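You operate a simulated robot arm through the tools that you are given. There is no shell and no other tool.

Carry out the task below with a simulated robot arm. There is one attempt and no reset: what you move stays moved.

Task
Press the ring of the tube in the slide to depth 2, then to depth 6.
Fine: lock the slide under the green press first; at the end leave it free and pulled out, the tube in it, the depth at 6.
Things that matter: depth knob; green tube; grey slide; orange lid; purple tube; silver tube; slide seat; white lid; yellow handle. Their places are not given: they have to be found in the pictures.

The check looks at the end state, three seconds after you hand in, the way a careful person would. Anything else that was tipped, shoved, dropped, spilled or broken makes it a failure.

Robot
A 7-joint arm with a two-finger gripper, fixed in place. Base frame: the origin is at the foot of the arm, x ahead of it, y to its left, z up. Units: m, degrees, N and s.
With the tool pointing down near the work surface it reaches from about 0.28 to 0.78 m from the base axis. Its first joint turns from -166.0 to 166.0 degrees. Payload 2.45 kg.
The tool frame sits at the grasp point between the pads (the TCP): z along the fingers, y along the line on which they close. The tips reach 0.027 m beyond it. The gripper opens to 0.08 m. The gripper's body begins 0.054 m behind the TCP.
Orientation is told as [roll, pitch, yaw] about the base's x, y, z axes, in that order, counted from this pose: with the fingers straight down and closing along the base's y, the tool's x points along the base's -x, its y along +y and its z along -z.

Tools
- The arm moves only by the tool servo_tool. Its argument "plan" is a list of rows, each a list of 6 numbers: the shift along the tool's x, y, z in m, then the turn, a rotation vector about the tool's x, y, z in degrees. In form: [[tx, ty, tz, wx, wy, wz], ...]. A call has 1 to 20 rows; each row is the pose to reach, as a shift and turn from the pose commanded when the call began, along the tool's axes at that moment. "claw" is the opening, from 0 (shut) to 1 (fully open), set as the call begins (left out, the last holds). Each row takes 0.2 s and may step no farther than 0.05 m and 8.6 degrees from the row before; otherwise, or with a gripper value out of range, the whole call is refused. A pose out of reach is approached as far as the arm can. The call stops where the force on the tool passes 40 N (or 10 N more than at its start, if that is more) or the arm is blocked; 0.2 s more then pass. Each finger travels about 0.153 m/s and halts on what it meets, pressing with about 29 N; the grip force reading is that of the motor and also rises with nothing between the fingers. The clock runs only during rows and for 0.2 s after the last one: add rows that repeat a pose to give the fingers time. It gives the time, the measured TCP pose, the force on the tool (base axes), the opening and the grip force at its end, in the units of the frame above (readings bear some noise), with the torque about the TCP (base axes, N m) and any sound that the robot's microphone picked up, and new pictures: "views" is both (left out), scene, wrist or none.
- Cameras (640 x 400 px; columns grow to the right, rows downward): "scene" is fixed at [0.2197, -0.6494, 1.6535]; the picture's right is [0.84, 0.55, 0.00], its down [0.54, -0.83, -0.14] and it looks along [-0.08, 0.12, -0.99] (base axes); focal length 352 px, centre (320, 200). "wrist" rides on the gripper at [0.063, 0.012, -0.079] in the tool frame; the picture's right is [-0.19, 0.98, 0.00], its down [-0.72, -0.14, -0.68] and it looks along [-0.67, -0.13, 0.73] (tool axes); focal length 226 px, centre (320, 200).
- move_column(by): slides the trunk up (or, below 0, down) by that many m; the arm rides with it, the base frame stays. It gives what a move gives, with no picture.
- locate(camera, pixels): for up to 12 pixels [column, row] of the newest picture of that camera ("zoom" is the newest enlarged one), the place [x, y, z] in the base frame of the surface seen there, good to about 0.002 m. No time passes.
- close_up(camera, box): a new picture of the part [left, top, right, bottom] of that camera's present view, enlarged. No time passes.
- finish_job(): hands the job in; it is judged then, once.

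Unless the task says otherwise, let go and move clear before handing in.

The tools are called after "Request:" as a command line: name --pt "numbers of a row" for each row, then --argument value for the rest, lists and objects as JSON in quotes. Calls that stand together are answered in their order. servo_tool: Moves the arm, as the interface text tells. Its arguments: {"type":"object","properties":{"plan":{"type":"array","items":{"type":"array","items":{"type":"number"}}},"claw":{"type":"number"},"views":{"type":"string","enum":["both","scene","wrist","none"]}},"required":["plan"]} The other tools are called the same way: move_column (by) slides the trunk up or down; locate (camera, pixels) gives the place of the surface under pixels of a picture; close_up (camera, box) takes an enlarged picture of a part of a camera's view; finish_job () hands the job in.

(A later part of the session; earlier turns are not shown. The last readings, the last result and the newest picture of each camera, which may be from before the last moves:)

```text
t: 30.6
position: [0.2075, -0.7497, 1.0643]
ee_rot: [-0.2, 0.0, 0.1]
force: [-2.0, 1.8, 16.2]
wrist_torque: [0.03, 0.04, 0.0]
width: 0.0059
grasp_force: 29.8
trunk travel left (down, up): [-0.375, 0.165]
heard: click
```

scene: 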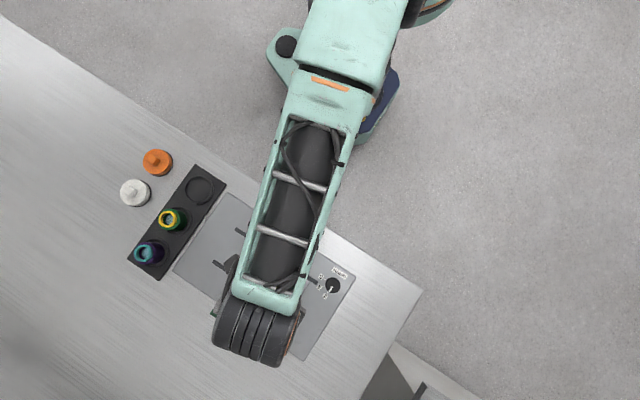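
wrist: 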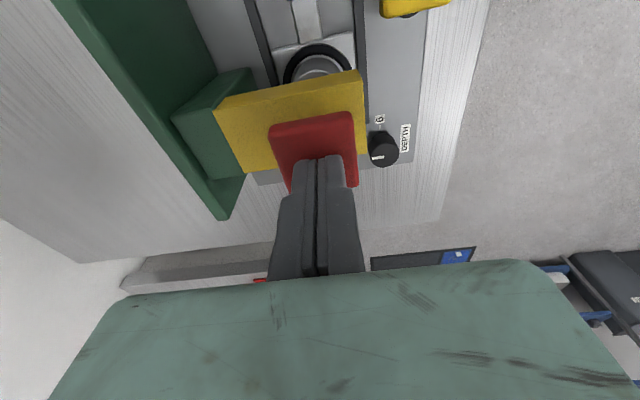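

A click was heard with the button ~0.018 down and 16 N. I'll press slightly further to confirm the hard stop.

Request:
servo_tool --pt "0 0 0.002 0 0 0" --pt "0 0 0.004 0 0 0" --pt "0 0 0.004 0 0 0"

```text
t: 31.4
position: [0.2072, -0.7513, 1.0649]
ee_rot: [-0.6, -0.2, 0.0]
force: [0.6, 1.7, 11.6]
wrist_torque: [0.09, 0.05, -0.03]
width: 0.0
grasp_force: 29.6
trunk travel left (down, up): [-0.375, 0.165]
stopped in row 3: the force on the tool passed its limit at 41 N (the readings are from after the stop); the commanded pose is now the measured one
```

scene: 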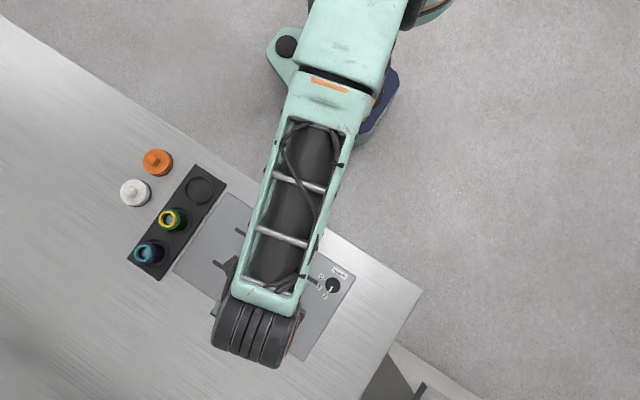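
wrist: 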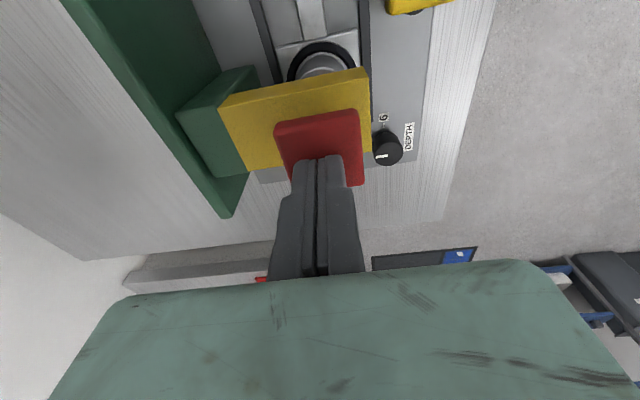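

Hard stop confirmed at TCP z≈1.064 (41 N). Lifting off the button.

Request:
servo_tool --pt "0 0 -0.01 0 0 0" --pt "0 0 -0.03 0 0 0" --pt "0 0 -0.06 0 0 0" --pt "0 0 -0.06 0 0 0" --pt "0 0 -0.06 0 0 0"

Request:
close_up --camera "wrist" --box '[180, 0, 440, 170]'

```text
t: 32.6
position: [0.2074, -0.7518, 1.1192]
ee_rot: [-0.4, -0.1, 0.1]
force: [-0.3, -0.3, 1.0]
wrist_torque: [-0.04, 0.0, -0.03]
width: 0.0
grasp_force: 30.0
trunk travel left (down, up): [-0.375, 0.165]
```

scene: 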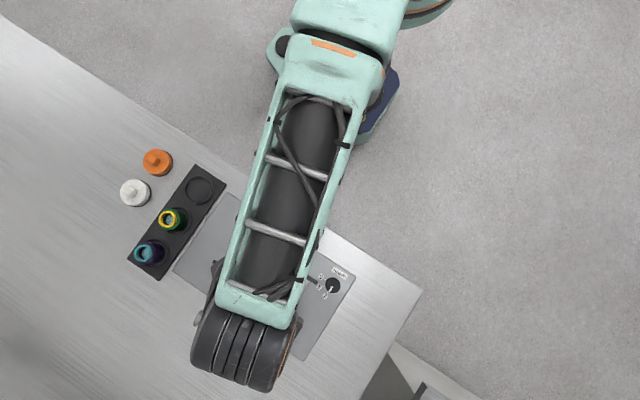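
wrist: 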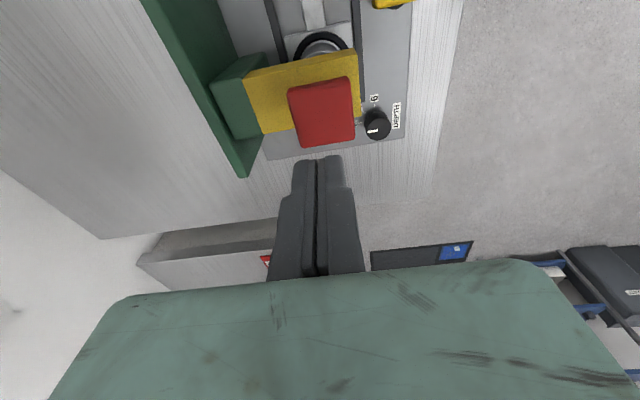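

```text
2.35 times, centred on (310, 85) of wrist
```

zoom: 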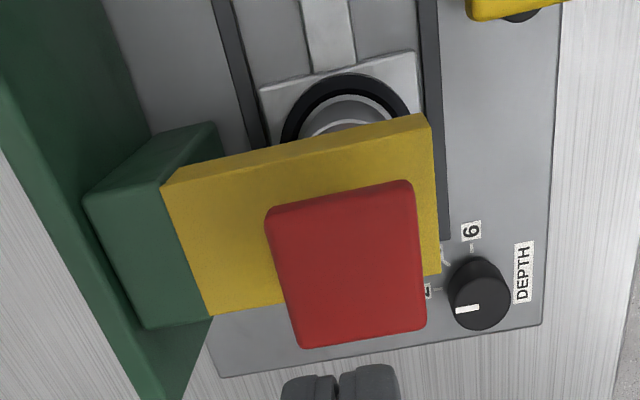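

The button returned up. Now I'll move over the depth knob (0.280, −0.6945) with tool turned −30°, so the wrist camera stays away from the press.

Request:
servo_tool --pt "-0.02 0.015 0 0 0 7.5" --pt "-0.04 0.03 0 0 0 15" --pt "-0.06 0.045 0 0 0 22.5" --pt "-0.0726 0.0573 0 0 0 30" --pt "-0.0726 0.0573 0.03 0 0 30" --pt "-0.0726 0.0573 0.06 0 0 30" --pt "-0.0726 0.0573 0.09 0 0 30" --pt "-0.0726 0.0573 0.09 0 0 30" --claw 0.65

```text
t: 34.4
position: [0.2817, -0.6938, 1.03]
ee_rot: [-0.3, -0.3, -30.0]
force: [0.6, 0.5, -0.7]
wrist_torque: [-0.01, -0.01, 0.0]
width: 0.0521
grasp_force: 0.2
trunk travel left (down, up): [-0.375, 0.165]
```

scene: 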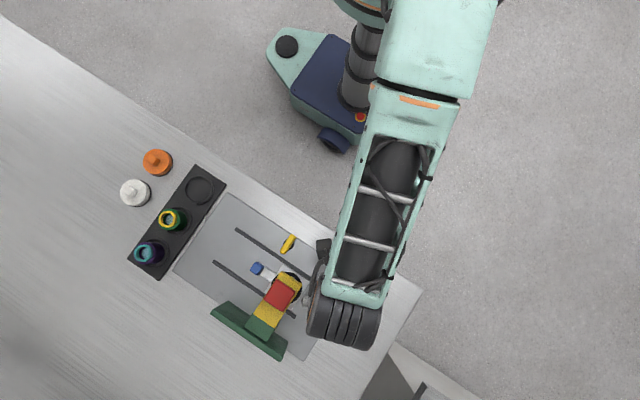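
wrist: 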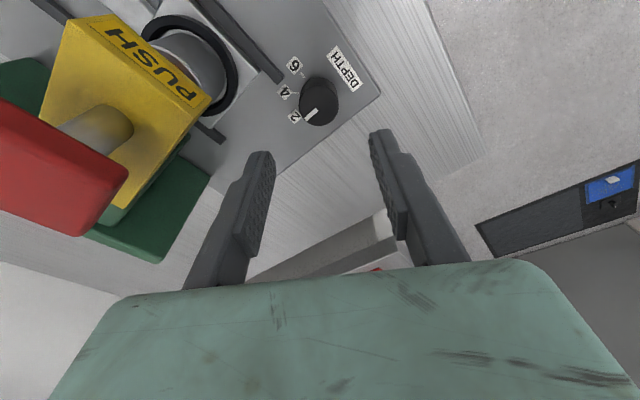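

The knob is visible at (320,100) with pointer on 2. I'll take a close-up and relocate its centre precisely.

Request:
close_up --camera "wrist" --box '[270, 45, 370, 135]'

Request:
locate --camera "wrist" --pixels '[[305, 103], [337, 103], [321, 90], [321, 120], [308, 94], [334, 92], [310, 115], [332, 117]]'

```text
4.44 times, centred on (320, 90) of wrist
```

zoom: 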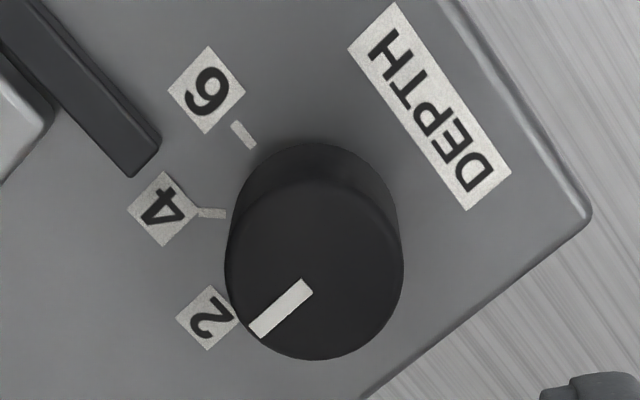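

```text
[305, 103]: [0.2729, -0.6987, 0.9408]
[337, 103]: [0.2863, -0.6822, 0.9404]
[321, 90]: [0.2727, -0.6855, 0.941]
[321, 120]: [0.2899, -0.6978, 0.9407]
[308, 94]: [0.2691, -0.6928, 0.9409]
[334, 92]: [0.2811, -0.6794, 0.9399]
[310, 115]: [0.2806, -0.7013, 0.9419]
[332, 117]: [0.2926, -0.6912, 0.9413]
```

Request:
locate --camera "zoom" --pixels '[[315, 268], [236, 265], [396, 265], [315, 192], [315, 350], [300, 288], [260, 328], [240, 130], [212, 214]]'

```text
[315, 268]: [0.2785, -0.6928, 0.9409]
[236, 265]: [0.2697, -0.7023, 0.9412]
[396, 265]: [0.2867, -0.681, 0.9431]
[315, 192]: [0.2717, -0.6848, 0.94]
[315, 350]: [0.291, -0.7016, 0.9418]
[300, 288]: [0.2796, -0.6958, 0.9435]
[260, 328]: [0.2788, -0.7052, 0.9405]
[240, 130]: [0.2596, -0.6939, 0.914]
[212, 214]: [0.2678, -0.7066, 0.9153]
```

Knob centre ≈ (0.280, −0.6937). The TCP is essentially above it; descending partway and checking the z reading.

Request:
servo_tool --pt "0 0 0.03 0 0 0" --pt "0 0 0.055 0 0 0" --pt "0 0 0.07 0 0 0" --pt "0 0 0.07 0 0 0"

```text
t: 35.4
position: [0.2804, -0.6946, 0.9611]
ee_rot: [-0.4, -0.3, -30.0]
force: [-0.5, 0.3, -0.3]
wrist_torque: [0.01, -0.03, 0.03]
width: 0.052
grasp_force: 0.2
trunk travel left (down, up): [-0.375, 0.165]
```

scene: 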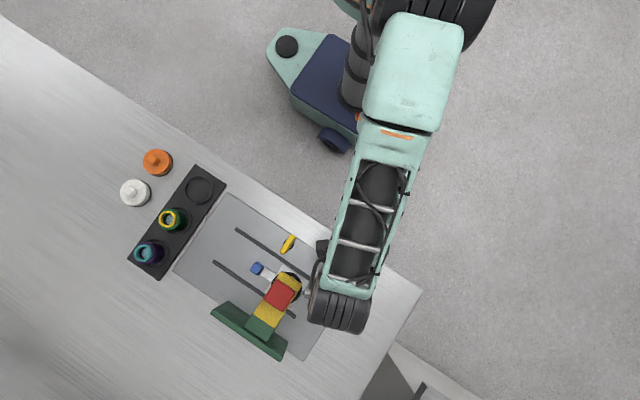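
wrist: 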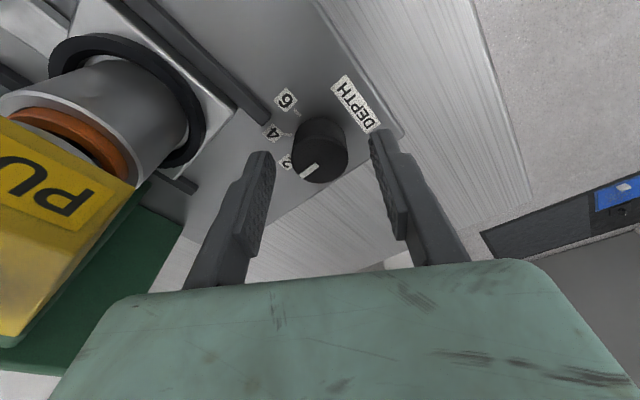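

Good alignment: knob at (320,155) midway between fingers. Descending another 0.011 and closing on the knob.

Request:
servo_tool --pt "0 0 0.006 0 0 0" --pt "0 0 0.011 0 0 0" --pt "0 0 0.011 0 0 0" --views "none"

Request:
servo_tool --pt "0 0 0 0 0 0" --pt "0 0 0 0 0 0" --pt "0 0 0 0 0 0" --claw 0.1 --views "wrist"

```text
t: 36.2
position: [0.2801, -0.6947, 0.9498]
ee_rot: [-0.3, -0.3, -30.0]
force: [0.2, 0.2, -0.8]
wrist_torque: [-0.04, 0.0, -0.02]
width: 0.0518
grasp_force: 0.1
trunk travel left (down, up): [-0.375, 0.165]
```

```text
t: 37.0
position: [0.2813, -0.6952, 0.9486]
ee_rot: [-0.2, -0.3, -30.1]
force: [1.3, 0.9, -1.0]
wrist_torque: [0.06, -0.12, 0.02]
width: 0.0291
grasp_force: 44.5
trunk travel left (down, up): [-0.375, 0.165]
```

wrist: 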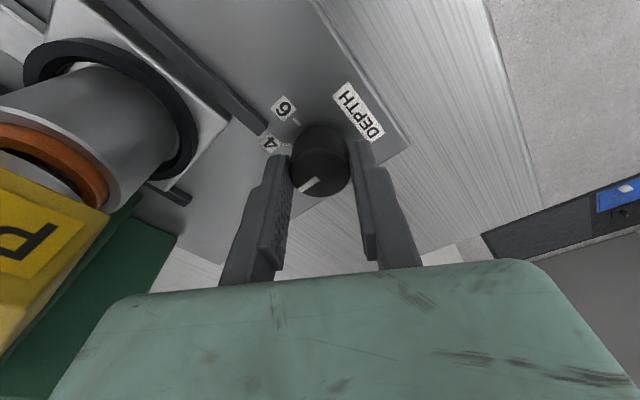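

Knob gripped (0.029 wide, little side force). Turning clockwise by 30° first to check that it follows.

Request:
servo_tool --pt "0 0 0 0 0 6" --pt "0 0 0 0 0 12" --pt "0 0 0 0 0 18" --pt "0 0 0 0 0 24" --pt "0 0 0 0 0 30" --pt "0 0 0 0 0 30" --views "wrist"

```text
t: 38.4
position: [0.2801, -0.6957, 0.9496]
ee_rot: [-0.1, -0.2, -60.1]
force: [-3.8, 1.9, -12.5]
wrist_torque: [0.16, 0.32, -0.04]
width: 0.0291
grasp_force: 44.7
trunk travel left (down, up): [-0.375, 0.165]
```

wrist: 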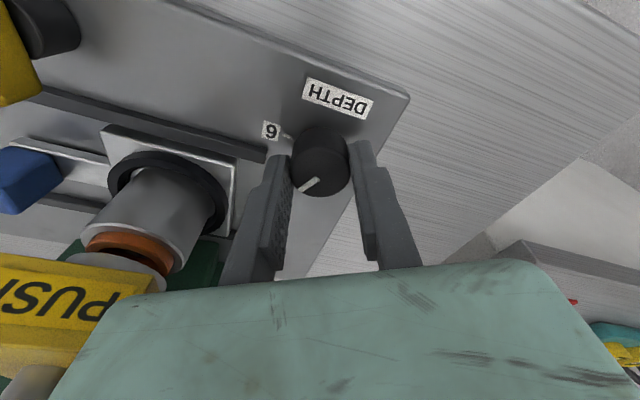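

The pointer stays fixed relative to the gripper while the labels moved, so the knob is turning. Continuing 60° more.

Request:
servo_tool --pt "0 0 0 0 0 6" --pt "0 0 0 0 0 12" --pt "0 0 0 0 0 18" --pt "0 0 0 0 0 24" --pt "0 0 0 0 0 30" --pt "0 0 0 0 0 36" --pt "0 0 0 0 0 42" --pt "0 0 0 0 0 48" --pt "0 0 0 0 0 54" --pt "0 0 0 0 0 60" --pt "0 0 0 0 0 60"

```text
t: 40.8
position: [0.2808, -0.6953, 0.9493]
ee_rot: [0.2, -0.2, -120.1]
force: [-4.1, 10.9, -13.6]
wrist_torque: [0.24, 0.27, 0.42]
width: 0.0289
grasp_force: 45.1
trunk travel left (down, up): [-0.375, 0.165]
```

scene: 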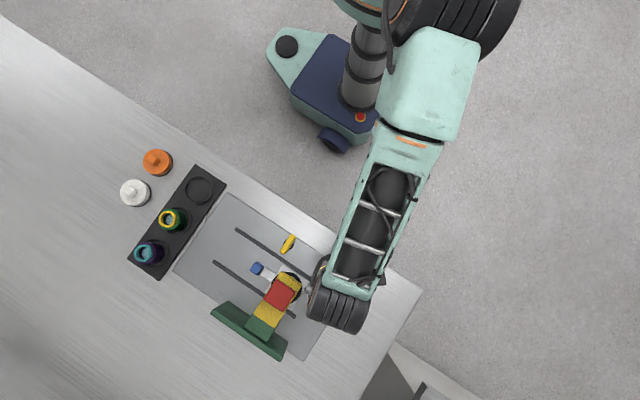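
wrist: 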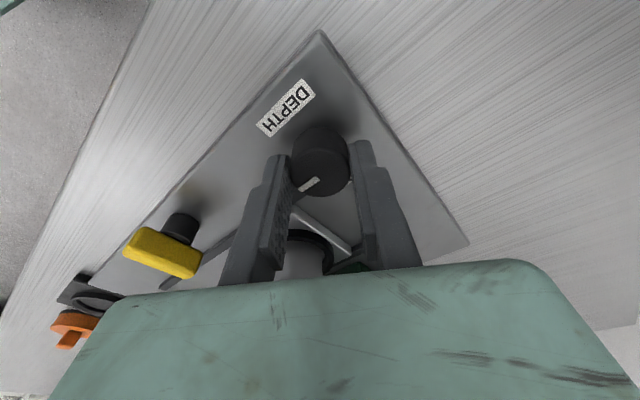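

A torque of 0.42 at the end suggests the knob hit its stop at 6. Releasing and rising to check the pointer.

Request:
servo_tool --pt "0 0 0 0 0 0" --pt "0 0 0 0 0 0" --pt "0 0 0 0 0 0" --pt "0 0 -0.03 0 0 0" --pt "0 0 -0.07 0 0 0" --pt "0 0 -0.11 0 0 0" --pt "0 0 -0.15 0 0 0" --pt "0 0 -0.19 0 0 0" --pt "0 0 -0.19 0 0 0" --claw 0.65

```text
t: 42.8
position: [0.2805, -0.6927, 1.1382]
ee_rot: [0.2, -0.2, -120.0]
force: [0.2, -0.1, 0.2]
wrist_torque: [0.03, 0.0, -0.01]
width: 0.0521
grasp_force: 0.1
trunk travel left (down, up): [-0.375, 0.165]
```

scene: 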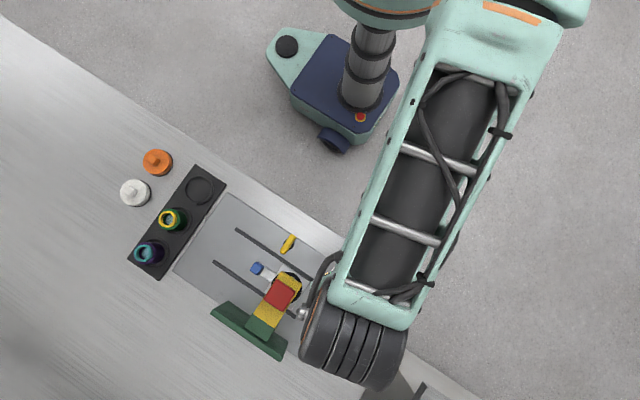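
wrist: 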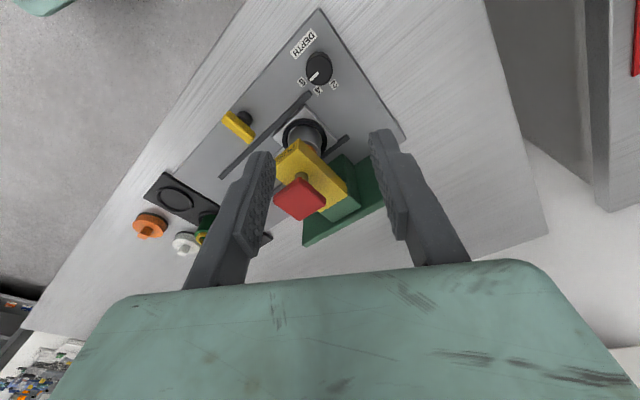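

Request:
close_up --camera "wrist" --box '[280, 20, 360, 110]'

Request:
locate --camera "zoom" --pixels '[[320, 235], [290, 250], [318, 215], [270, 235], [380, 215]]'

```text
4.44 times, centred on (320, 65) of wrist
```

zoom: 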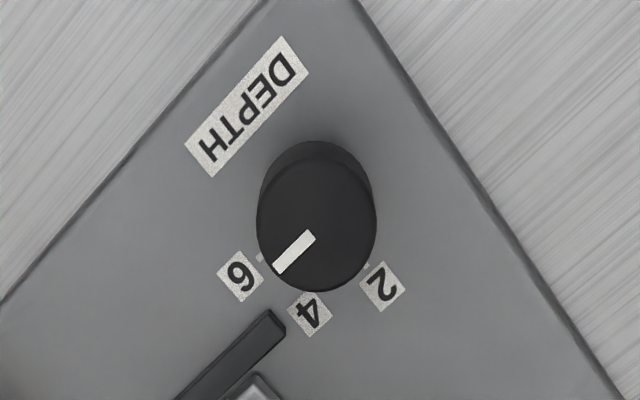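

```text
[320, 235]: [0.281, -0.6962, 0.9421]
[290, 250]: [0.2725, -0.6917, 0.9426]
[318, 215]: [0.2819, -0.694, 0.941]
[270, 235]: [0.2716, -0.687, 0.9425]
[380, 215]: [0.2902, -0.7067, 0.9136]
```

The pointer now aims close to 6. I'll check the angle from its two ends.

Request:
locate --camera "zoom" --pixels '[[310, 236], [301, 245], [292, 255], [280, 268], [260, 258], [266, 215], [370, 215], [316, 165], [316, 280]]'

Request:
close_up --camera "scene" --box '[300, 250, 364, 300]'

```text
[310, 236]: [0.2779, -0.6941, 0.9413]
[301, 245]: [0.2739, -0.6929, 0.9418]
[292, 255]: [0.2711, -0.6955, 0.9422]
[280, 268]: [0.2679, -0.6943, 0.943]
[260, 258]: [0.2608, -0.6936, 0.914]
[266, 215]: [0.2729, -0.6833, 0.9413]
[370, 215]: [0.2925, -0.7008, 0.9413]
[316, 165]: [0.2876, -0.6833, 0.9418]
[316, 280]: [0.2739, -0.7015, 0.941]
```

```text
8.00 times, centred on (332, 275) of scene
```

zoom: 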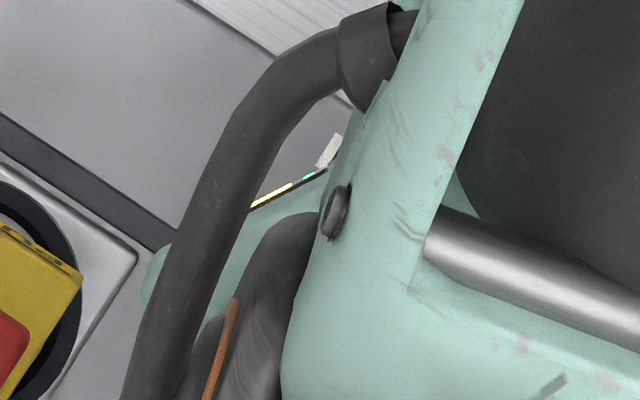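

The pointer runs from (0.278, −0.6941) to (0.268, −0.6943), i.e. exactly toward 6. Now rotating the tool back to yaw 0 and closing the fingers.

Request:
servo_tool --pt "0 0 0 0 0 -8" --pt "0 0 0 0 0 -16" --pt "0 0 0 0 0 -24" --pt "0 0 0 0 0 -32" --pt "0 0 0 0 0 -40" --pt "0 0 0 0 0 -48" --pt "0 0 0 0 0 -56" --pt "0 0 0 0 0 -64" --pt "0 0 0 0 0 -72" --pt "0 0 0 0 0 -80" --pt "0 0 0 0 0 -88" --pt "0 0 0 0 0 -96" --pt "0 0 0 0 0 -104" --pt "0 0 0 0 0 -112" --pt "0 0 0 0 0 -120" --pt "0 0 0 0 0 -120" --claw 0 --views "wrist"

```text
t: 46.2
position: [0.2801, -0.6941, 1.139]
ee_rot: [-0.4, -0.2, 0.1]
force: [-0.2, 0.0, 0.0]
wrist_torque: [0.01, 0.03, -0.01]
width: 0.0001
grasp_force: 29.3
trunk travel left (down, up): [-0.375, 0.165]
```

wrist: 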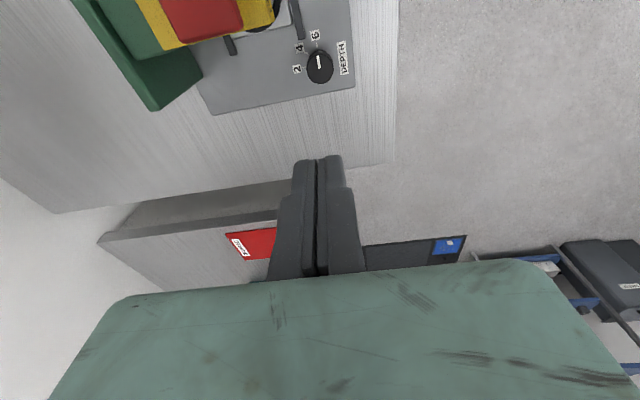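

Pointer at 6 also in this view (318,62 toward 315,35). Moving above the red button.

Request:
servo_tool --pt "0.02 -0.015 0 0 0 0" --pt "0.04 -0.03 0 0 0 0" --pt "0.06 -0.045 0 0 0 0" --pt "0.0735 -0.056 0 0 0 0" --pt "0.0735 -0.056 0.03 0 0 0" --pt "0.0735 -0.056 0.044 0 0 0" --pt "0.0735 -0.056 0.044 0 0 0"

```text
t: 47.8
position: [0.2055, -0.7481, 1.0963]
ee_rot: [-0.4, 0.0, 0.1]
force: [0.3, -0.4, -0.3]
wrist_torque: [-0.02, 0.01, 0.04]
width: 0.0
grasp_force: 29.0
trunk travel left (down, up): [-0.375, 0.165]
```

scene: 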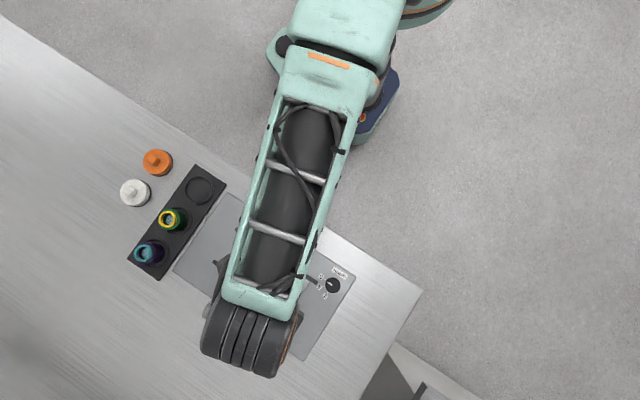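
wrist: 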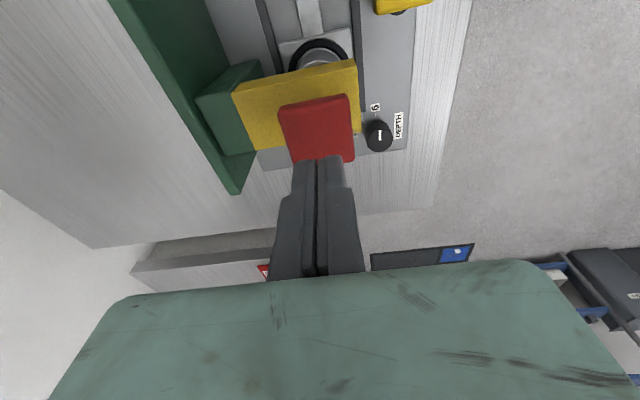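

Everything matches the first press position. Pressing down again, expecting a deeper stop.

Request:
servo_tool --pt "0 0 0.008 0 0 0" --pt "0 0 0.013 0 0 0" --pt "0 0 0.017 0 0 0" --pt "0 0 0.021 0 0 0" --pt "0 0 0.025 0 0 0" --pt "0 0 0.029 0 0 0" --pt "0 0 0.032 0 0 0" --pt "0 0 0.035 0 0 0" --pt "0 0 0.038 0 0 0" --pt "0 0 0.041 0 0 0" --pt "0 0 0.044 0 0 0" --pt "0 0 0.047 0 0 0"

```text
t: 50.2
position: [0.2081, -0.754, 1.0588]
ee_rot: [-1.0, -0.2, -0.1]
force: [-0.5, 3.6, 16.6]
wrist_torque: [0.14, 0.04, 0.01]
width: 0.0001
grasp_force: 29.3
trunk travel left (down, up): [-0.375, 0.165]
heard: click
stopped in row 12: the force on the tool passed its limit at 42 N (the readings are from after the stop); the commanded pose is now the measured one
```

scene: 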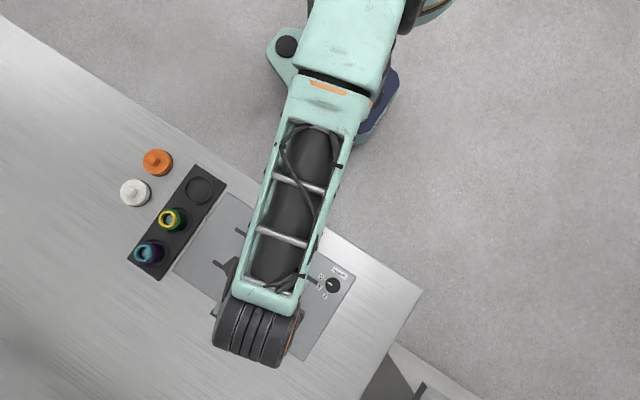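
wrist: 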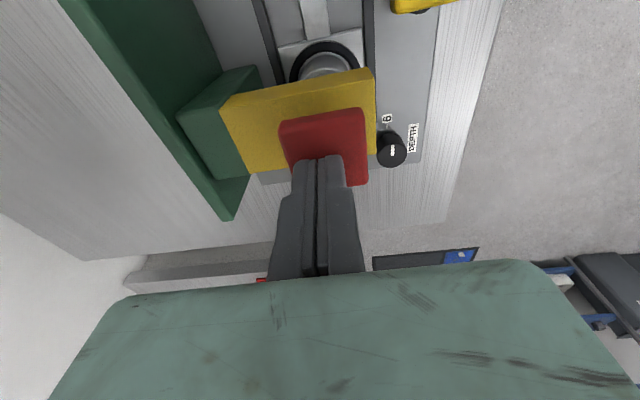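

Click heard and a stop ~5 mm deeper than before (1.0588 vs 1.064). Lifting off, straightening the small −1° roll.

Request:
servo_tool --pt "0 0 -0.01 0 0 0" --pt "0 0 -0.03 -1 0 0" --pt "0 0 -0.06 -1 0 0" --pt "0 0 -0.08 -1 0 0" --pt "0 0 -0.08 -1 0 0"

```text
t: 51.4
position: [0.2051, -0.753, 1.1359]
ee_rot: [0.5, -0.3, 0.1]
force: [-0.7, -0.4, 0.1]
wrist_torque: [0.01, 0.01, -0.02]
width: 0.0
grasp_force: 30.2
trunk travel left (down, up): [-0.375, 0.165]
```

scene: 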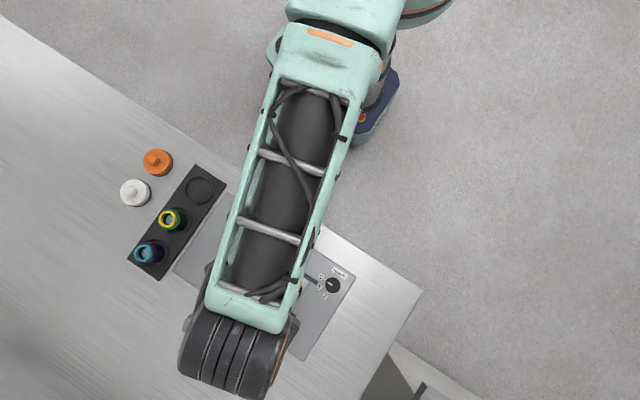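
wrist: 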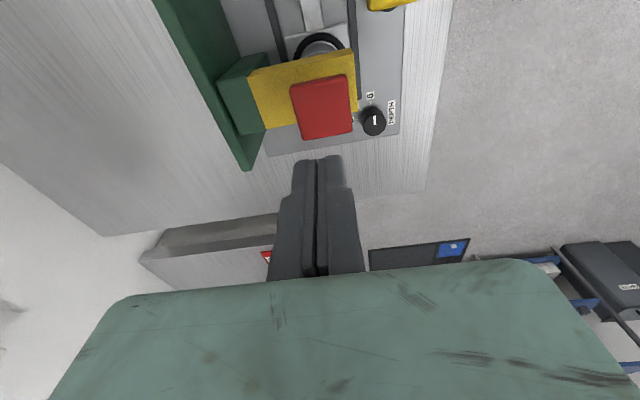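

Now back to the lock handle: move above (0.161, −0.6757) while turning to yaw 90 and opening partly.

Request:
servo_tool --pt "0.015 0.026 0 0 0 0" --pt "0.03 0.052 0 0 0 0" --pt "0.044 0.0773 0 0 0 -8" --pt "0.044 0.0773 0 0 0 -16" --pt "0.044 0.0773 0 0 0 -24" --pt "0.044 0.0773 0 0 0 -32" --pt "0.044 0.0773 0 0 0 -40" --pt "0.044 0.0773 0 0 0 -48" --pt "0.044 0.0773 0 0 0 -56" --pt "0.044 0.0773 0 0 0 -64" --pt "0.044 0.0773 0 0 0 -72" --pt "0.044 0.0773 0 0 0 -80" --pt "0.044 0.0773 0 0 0 -88" --pt "0.044 0.0773 0 0 0 -90" --pt "0.044 0.0773 0 0 0 -90" --claw 0.4

```text
t: 54.6
position: [0.1626, -0.6767, 1.1358]
ee_rot: [-0.2, -0.3, 90.1]
force: [-0.4, 0.6, -0.2]
wrist_torque: [-0.03, -0.02, 0.0]
width: 0.032
grasp_force: 0.0
trunk travel left (down, up): [-0.375, 0.165]
```

scene: 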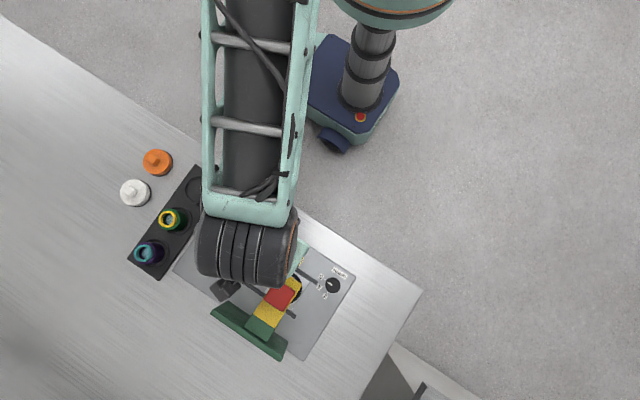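
wrist: 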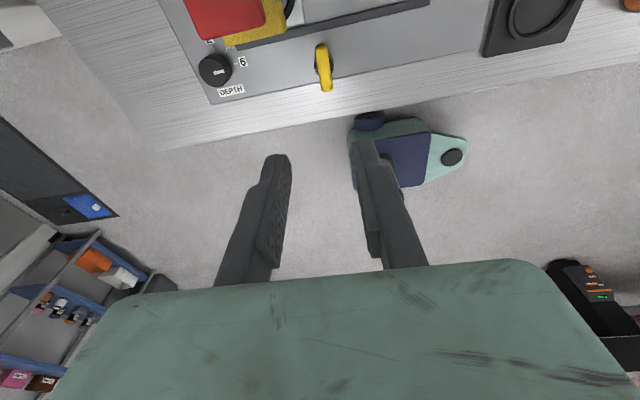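

Handle is visible at (324,68), straight ahead. Descending to z≈1.0 and then re-checking alignment.

Request:
servo_tool --pt "0 0 0.04 0 0 0" --pt "0 0 0.08 0 0 0" --pt "0 0 0.11 0 0 0" --pt "0 0 0.135 0 0 0" --pt "0 0 0.135 0 0 0"

Request:
close_up --camera "wrist" --box '[260, 60, 390, 170]'

Request:
locate --camera "wrist" --pixels '[[318, 100], [322, 110], [324, 120], [326, 130], [328, 140], [315, 110], [330, 120]]'

```text
t: 55.8
position: [0.1625, -0.676, 1.0005]
ee_rot: [-0.2, -0.2, 90.0]
force: [-0.4, 0.1, -0.1]
wrist_torque: [0.04, 0.0, 0.0]
width: 0.032
grasp_force: 0.2
trunk travel left (down, up): [-0.375, 0.165]
```

scene: 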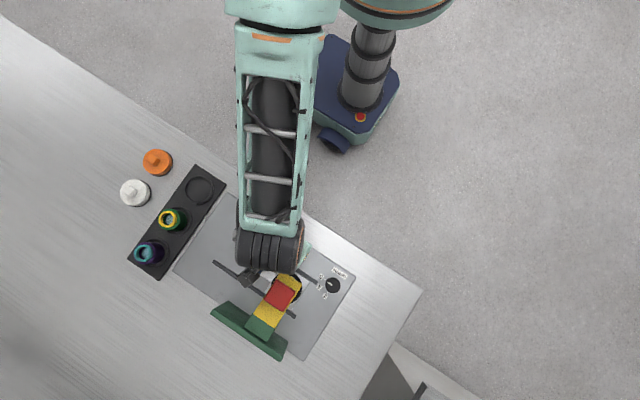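
wrist: 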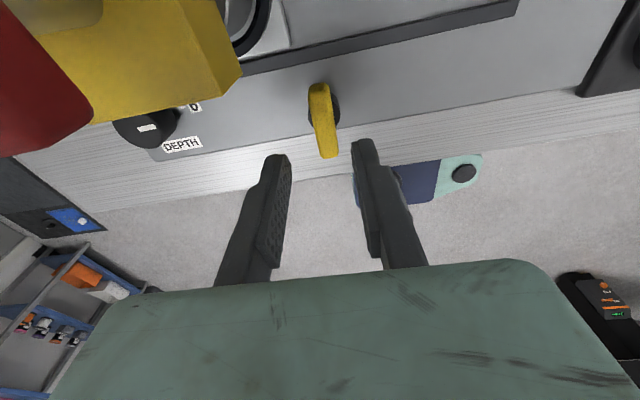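

```text
3.64 times, centred on (325, 115) of wrist
```

zoom: 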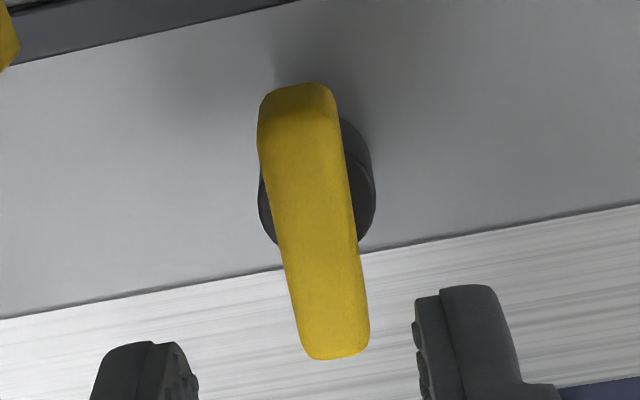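

```text
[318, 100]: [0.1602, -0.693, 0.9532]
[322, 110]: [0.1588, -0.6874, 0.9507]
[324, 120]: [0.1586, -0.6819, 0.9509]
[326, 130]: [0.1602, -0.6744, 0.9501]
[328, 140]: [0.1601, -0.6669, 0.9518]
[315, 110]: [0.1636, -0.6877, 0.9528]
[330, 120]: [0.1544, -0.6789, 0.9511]
```

Handle lies along y at x≈0.160; the TCP at x 0.1625 needs −0.0015. Descending to z 0.963 then gripping.

Request:
servo_tool --pt "0 0.0015 0.02 0 0 0" --pt "0 0.0015 0.032 0 0 0" --pt "0 0.0015 0.0375 0 0 0" --pt "0 0.0015 0.0375 0 0 0" --views "none"

Request:
servo_tool --pt "0 0 0 0 0 0" --pt "0 0 0 0 0 0" --pt "0 0 0 0 0 0" --claw 0.05 --views "wrist"

```text
t: 56.8
position: [0.1627, -0.6727, 0.9643]
ee_rot: [-0.3, -0.2, 90.0]
force: [0.8, 0.1, -0.4]
wrist_torque: [0.03, 0.0, -0.03]
width: 0.032
grasp_force: 0.0
trunk travel left (down, up): [-0.375, 0.165]
```

```text
t: 57.6
position: [0.1602, -0.6739, 0.9637]
ee_rot: [-0.1, -0.4, 90.0]
force: [-12.7, 3.1, -10.6]
wrist_torque: [-0.46, 0.27, -0.05]
width: 0.0128
grasp_force: 39.3
trunk travel left (down, up): [-0.375, 0.165]
```

wrist: 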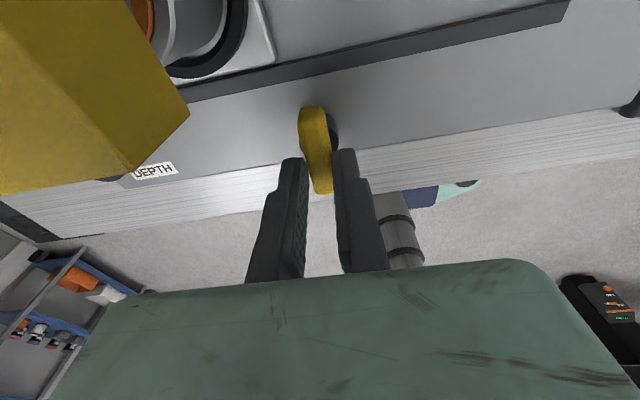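

Gripped. I'll turn clockwise back to the free position, with small recentering (y −0.002), stepping 45° first.

Request:
servo_tool --pt "0.002 0.001 0 0 0 0" --pt "0.002 0.001 0 0 0 6" --pt "0.002 0.001 0 0 0 12" --pt "0.002 0.001 0 0 0 18" --pt "0.002 0.001 0 0 0 24" --pt "0.002 0.001 0 0 0 30" --pt "0.002 0.001 0 0 0 36" --pt "0.002 0.001 0 0 0 42" --pt "0.002 0.001 0 0 0 42" --views "wrist"

```text
t: 59.6
position: [0.1612, -0.6742, 0.9642]
ee_rot: [0.1, -0.5, 47.9]
force: [-4.9, 24.5, -11.6]
wrist_torque: [0.85, -0.43, -0.06]
width: 0.0128
grasp_force: 39.6
trunk travel left (down, up): [-0.375, 0.165]
```

wrist: 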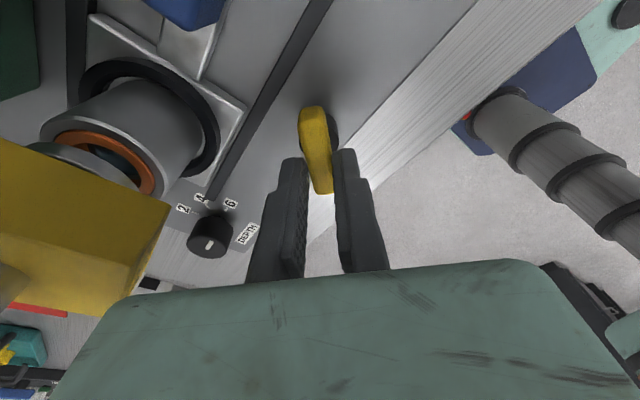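

It follows; side force of 24 N in y, so I'll ease the command +0.002 in y and finish the turn to 0°.

Request:
servo_tool --pt "-0.0015 0.0013 0.001 0 0 0" --pt "-0.0015 0.0013 0.001 0 0 6" --pt "-0.0015 0.0013 0.001 0 0 12" --pt "-0.0015 0.0013 0.001 0 0 18" --pt "-0.0015 0.0013 0.001 0 0 24" --pt "-0.0015 0.0013 0.001 0 0 30" --pt "-0.0015 0.0013 0.001 0 0 36" --pt "-0.0015 0.0013 0.001 0 0 42" --pt "-0.0015 0.0013 0.001 0 0 48" --pt "-0.0015 0.0013 0.001 0 0 52" --pt "-0.0015 0.0013 0.001 0 0 52"

```text
t: 62.0
position: [0.1633, -0.6763, 0.9645]
ee_rot: [0.1, -0.2, -3.9]
force: [3.8, -12.9, -0.5]
wrist_torque: [-0.31, 0.62, 0.71]
width: 0.0138
grasp_force: 39.9
trunk travel left (down, up): [-0.375, 0.165]
```

scene: 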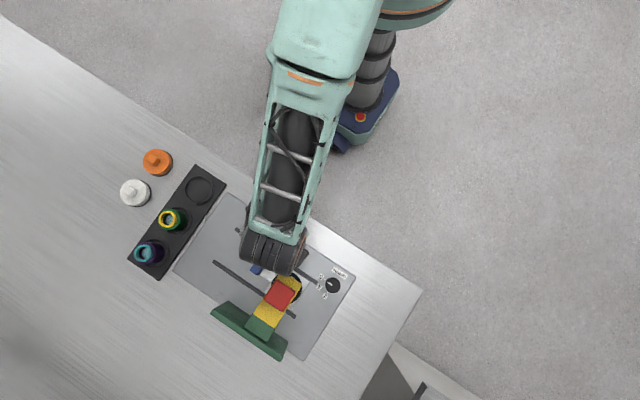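
wrist: 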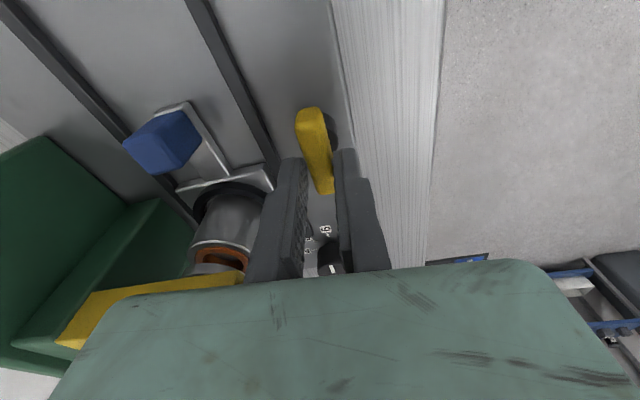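

The handle is against its free stop (torque 0.71). Turning back 4°, releasing and rising.

Request:
servo_tool --pt "0 0 0 0 0 -4" --pt "0 0 0 0 0 -4" --views "none"

Request:
servo_tool --pt "0 0 0 0 0 0" --pt "0 0 0 0 0 0" --pt "0 0 -0.02 0 0 0" --pt "0 0 -0.05 0 0 0" --pt "0 0 -0.09 0 0 0" --pt "0 0 -0.12 0 0 0" --pt "0 0 -0.12 0 0 0" --claw 0.5

```text
t: 62.6
position: [0.1615, -0.6755, 0.9645]
ee_rot: [0.2, -0.3, 0.0]
force: [5.4, -18.7, 6.6]
wrist_torque: [-0.28, 0.45, 0.03]
width: 0.0128
grasp_force: 39.3
trunk travel left (down, up): [-0.375, 0.165]
```

```text
t: 64.2
position: [0.1609, -0.6739, 1.083]
ee_rot: [0.3, -0.2, -0.1]
force: [-0.2, -0.1, -0.9]
wrist_torque: [-0.03, -0.01, 0.01]
width: 0.0398
grasp_force: 0.0
trunk travel left (down, up): [-0.375, 0.165]
```

scene: 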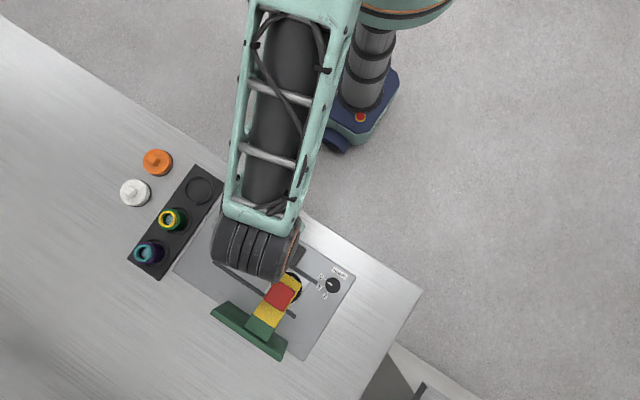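
wrist: 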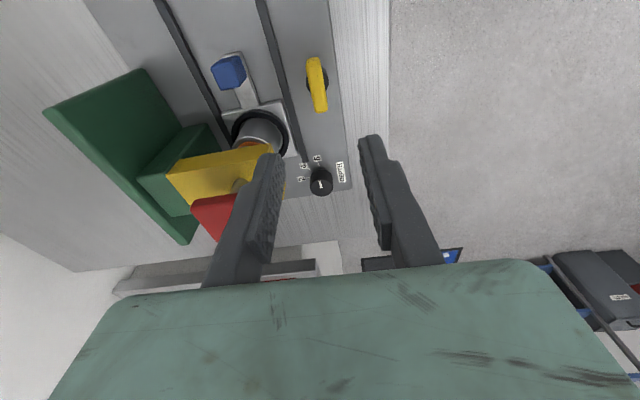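

The handle is parallel to the rails again (315,85), the dial at 6. Next I locate the blue knob at (228,70) for the pull-out.

Request:
close_up --camera "wrist" --box '[180, 40, 340, 150]'

Request:
locate --camera "wrist" --pixels '[[222, 72], [228, 72], [236, 72], [230, 65], [230, 84], [220, 66], [240, 68], [222, 82], [243, 78]]'

```text
3.64 times, centred on (260, 95) of wrist
```

zoom: 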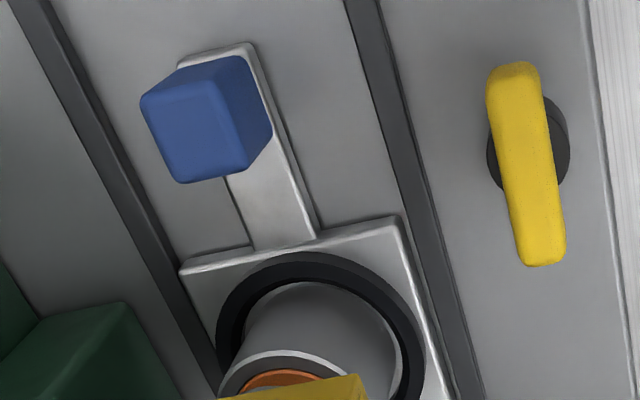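

```text
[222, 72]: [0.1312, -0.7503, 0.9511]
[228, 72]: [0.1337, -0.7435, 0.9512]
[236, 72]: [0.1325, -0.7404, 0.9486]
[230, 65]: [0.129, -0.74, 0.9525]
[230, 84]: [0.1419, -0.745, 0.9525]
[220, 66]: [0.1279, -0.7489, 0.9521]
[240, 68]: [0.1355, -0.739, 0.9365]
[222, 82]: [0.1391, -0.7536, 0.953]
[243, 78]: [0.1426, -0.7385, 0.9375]
```

Blue knob centre ≈ (0.135, −0.7485), top 0.952. Moving above it and descending partway.

Request:
servo_tool --pt "0.012 -0.038 0 0 0 0" --pt "0.025 -0.0755 0 0 0 0" --pt "0.025 -0.0755 0.04 0 0 0" --pt "0.025 -0.0755 0.08 0 0 0" --pt "0.025 -0.0755 0.08 0 0 0"

```text
t: 65.4
position: [0.1376, -0.7501, 1.0057]
ee_rot: [0.3, -0.2, -0.1]
force: [0.2, 1.1, -0.3]
wrist_torque: [-0.02, 0.0, 0.01]
width: 0.04
grasp_force: 0.0
trunk travel left (down, up): [-0.375, 0.165]
```

scene: 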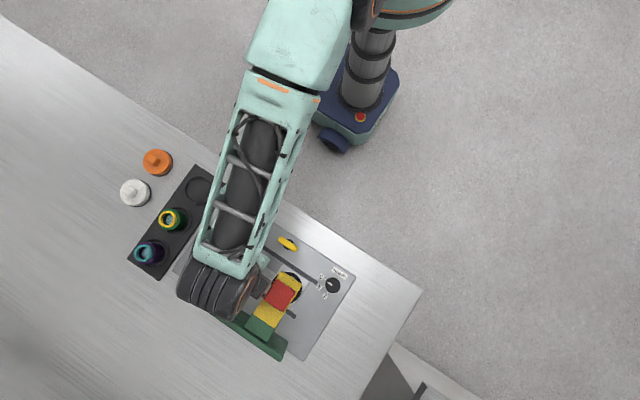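
wrist: 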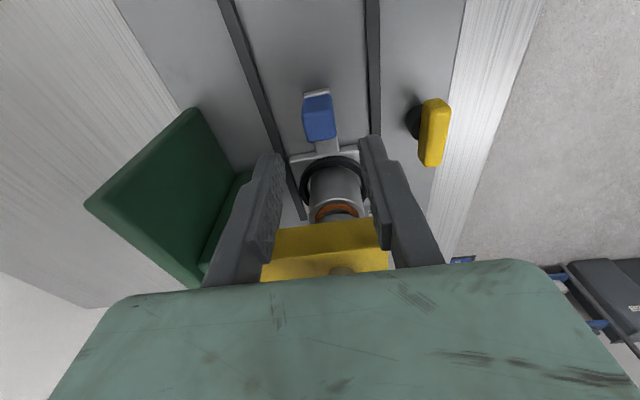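

Aligned with the knob between the fingers. Descending to z 0.955 and gripping.

Request:
servo_tool --pt "0.0015 0 0.02 0 0 0" --pt "0.0015 0 0.04 0 0 0" --pt "0.0015 0 0.05 0 0 0" --pt "0.0015 0 0.05 0 0 0" --views "wrist"

Request:
servo_tool --pt "0 0 0 0 0 0" --pt "0 0 0 0 0 0" --pt "0 0 0 0 0 0" --claw 0.1 --views "wrist"

```text
t: 66.4
position: [0.1353, -0.7506, 0.9524]
ee_rot: [0.3, -0.2, 0.0]
force: [-0.6, 0.8, 0.1]
wrist_torque: [-0.01, 0.02, 0.01]
width: 0.04
grasp_force: 0.2
trunk travel left (down, up): [-0.375, 0.165]
```

wrist: 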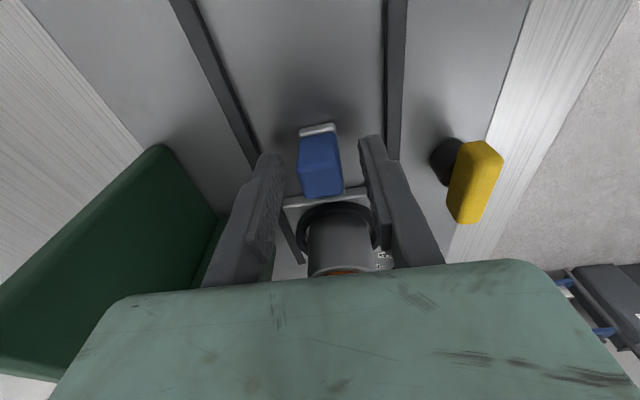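

```text
t: 67.2
position: [0.136, -0.7488, 0.953]
ee_rot: [0.4, -0.3, 0.0]
force: [0.4, 2.8, -2.9]
wrist_torque: [-0.39, -0.07, -0.02]
width: 0.0198
grasp_force: 45.1
trunk travel left (down, up): [-0.375, 0.165]
```

wrist: 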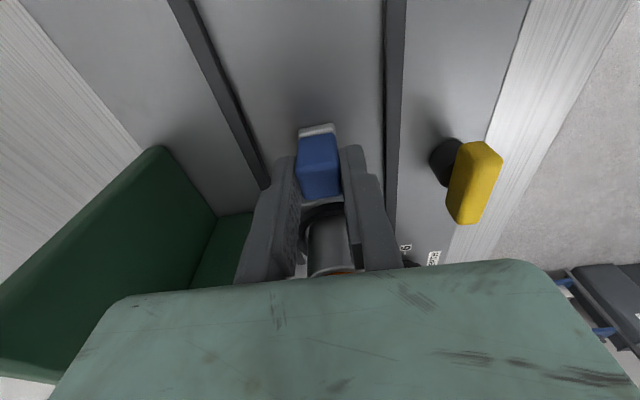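

Gripped with low side force. Pulling the slide out (−x) by 0.10 slowly.

Request:
servo_tool --pt "0.006 0 0 0 0 0" --pt "0.015 0 0 0 0 0" --pt "0.027 0 0 0 0 0" --pt "0.04 0 0 0 0 0" --pt "0.053 0 0 0 0 0" --pt "0.066 0 0 0 0 0" --pt "0.079 0 0 0 0 0" --pt "0.09 0 0 0 0 0" --pt "0.1 0 0 0 0 0" --pt "0.1 0 0 0 0 0"

```text
t: 69.4
position: [0.0357, -0.7498, 0.9523]
ee_rot: [0.2, -0.2, 0.0]
force: [-0.6, -4.4, -0.5]
wrist_torque: [-0.59, -0.28, 0.02]
width: 0.0197
grasp_force: 44.7
trunk travel left (down, up): [-0.375, 0.165]
```

scene: 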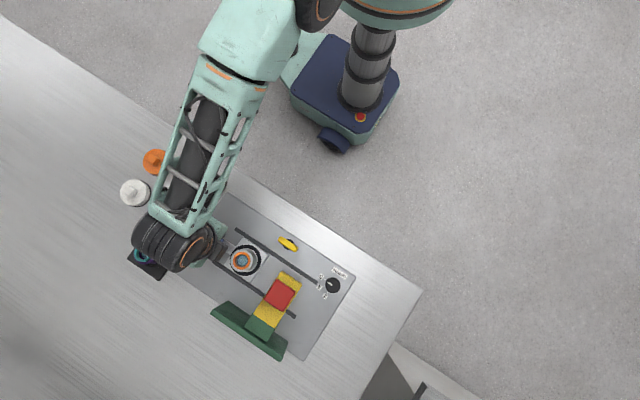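
wrist: 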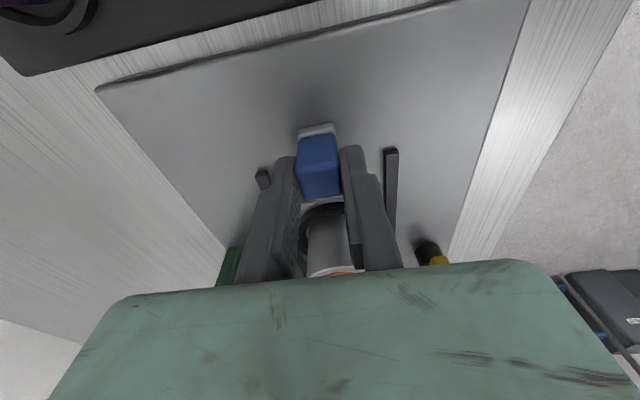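

The slide came freely to TCP x 0.036. Pulling the remaining ~0.011 to its original spot and feeling for the outer stop.

Request:
servo_tool --pt "0.004 0 0 0 0 0" --pt "0.008 0 0 0 0 0" --pt "0.011 0 0 0 0 0" --pt "0.013 0 0 0 0 0" --pt "0.013 0 0 0 0 0" --views "none"

```text
t: 70.6
position: [0.0246, -0.7505, 0.9525]
ee_rot: [0.3, -0.2, 0.0]
force: [24.5, -6.1, 5.4]
wrist_torque: [-0.44, 0.59, -0.05]
width: 0.0198
grasp_force: 44.1
trunk travel left (down, up): [-0.375, 0.165]
```

The outer stop is felt (+24.5 N at x 0.0246). Relieving, releasing and backing off upward.

Request:
servo_tool --pt "-0.002 0 0 0 0 0" --pt "-0.002 0 0 0 0 0" --views "none"

Request:
servo_tool --pt "0 0 0 0 0 0" --pt "0 0 0 0 0 0" --pt "0 0 0 0 0 0" --pt "0 0 -0.02 0 0 0" --pt "0 0 -0.05 0 0 0" --pt "0 0 -0.09 0 0 0" --pt "0 0 -0.13 0 0 0" --pt "0 0.0 -0.17 0 0 0" --pt "0 0.0 -0.17 0 0 0" --claw 0.7

Request:
close_up --camera "scene" --box '[170, 180, 370, 360]'

Request:
close_up --camera "wrist" --box '[220, 20, 440, 170]'

```text
t: 71.2
position: [0.0249, -0.7495, 0.9529]
ee_rot: [0.3, -0.3, 0.1]
force: [20.6, -4.8, 6.0]
wrist_torque: [-0.47, -0.83, -0.04]
width: 0.0196
grasp_force: 44.8
trunk travel left (down, up): [-0.375, 0.165]
```

```text
t: 73.2
position: [0.025, -0.751, 1.122]
ee_rot: [0.4, -0.1, 0.0]
force: [0.9, -0.3, -0.3]
wrist_torque: [0.02, 0.04, -0.02]
width: 0.0562
grasp_force: 0.1
trunk travel left (down, up): [-0.375, 0.165]
```

scene: 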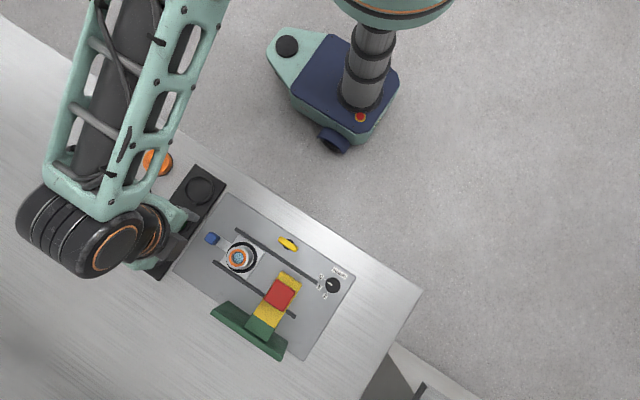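
wrist: 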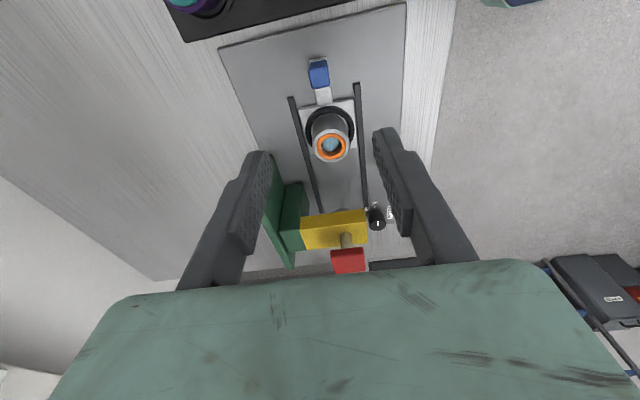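

```text
2.22 times, centred on (270, 270) of scene
```

zoom: 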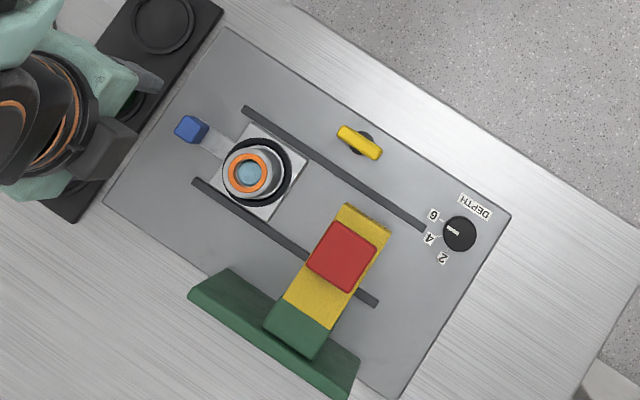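

```text
2.67 times, centred on (330, 95) of wrist
```

zoom: 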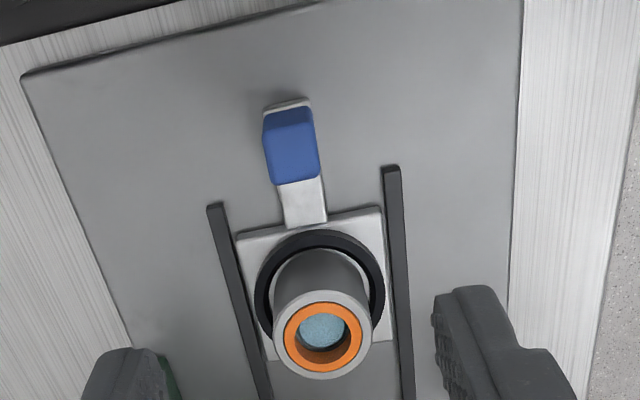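

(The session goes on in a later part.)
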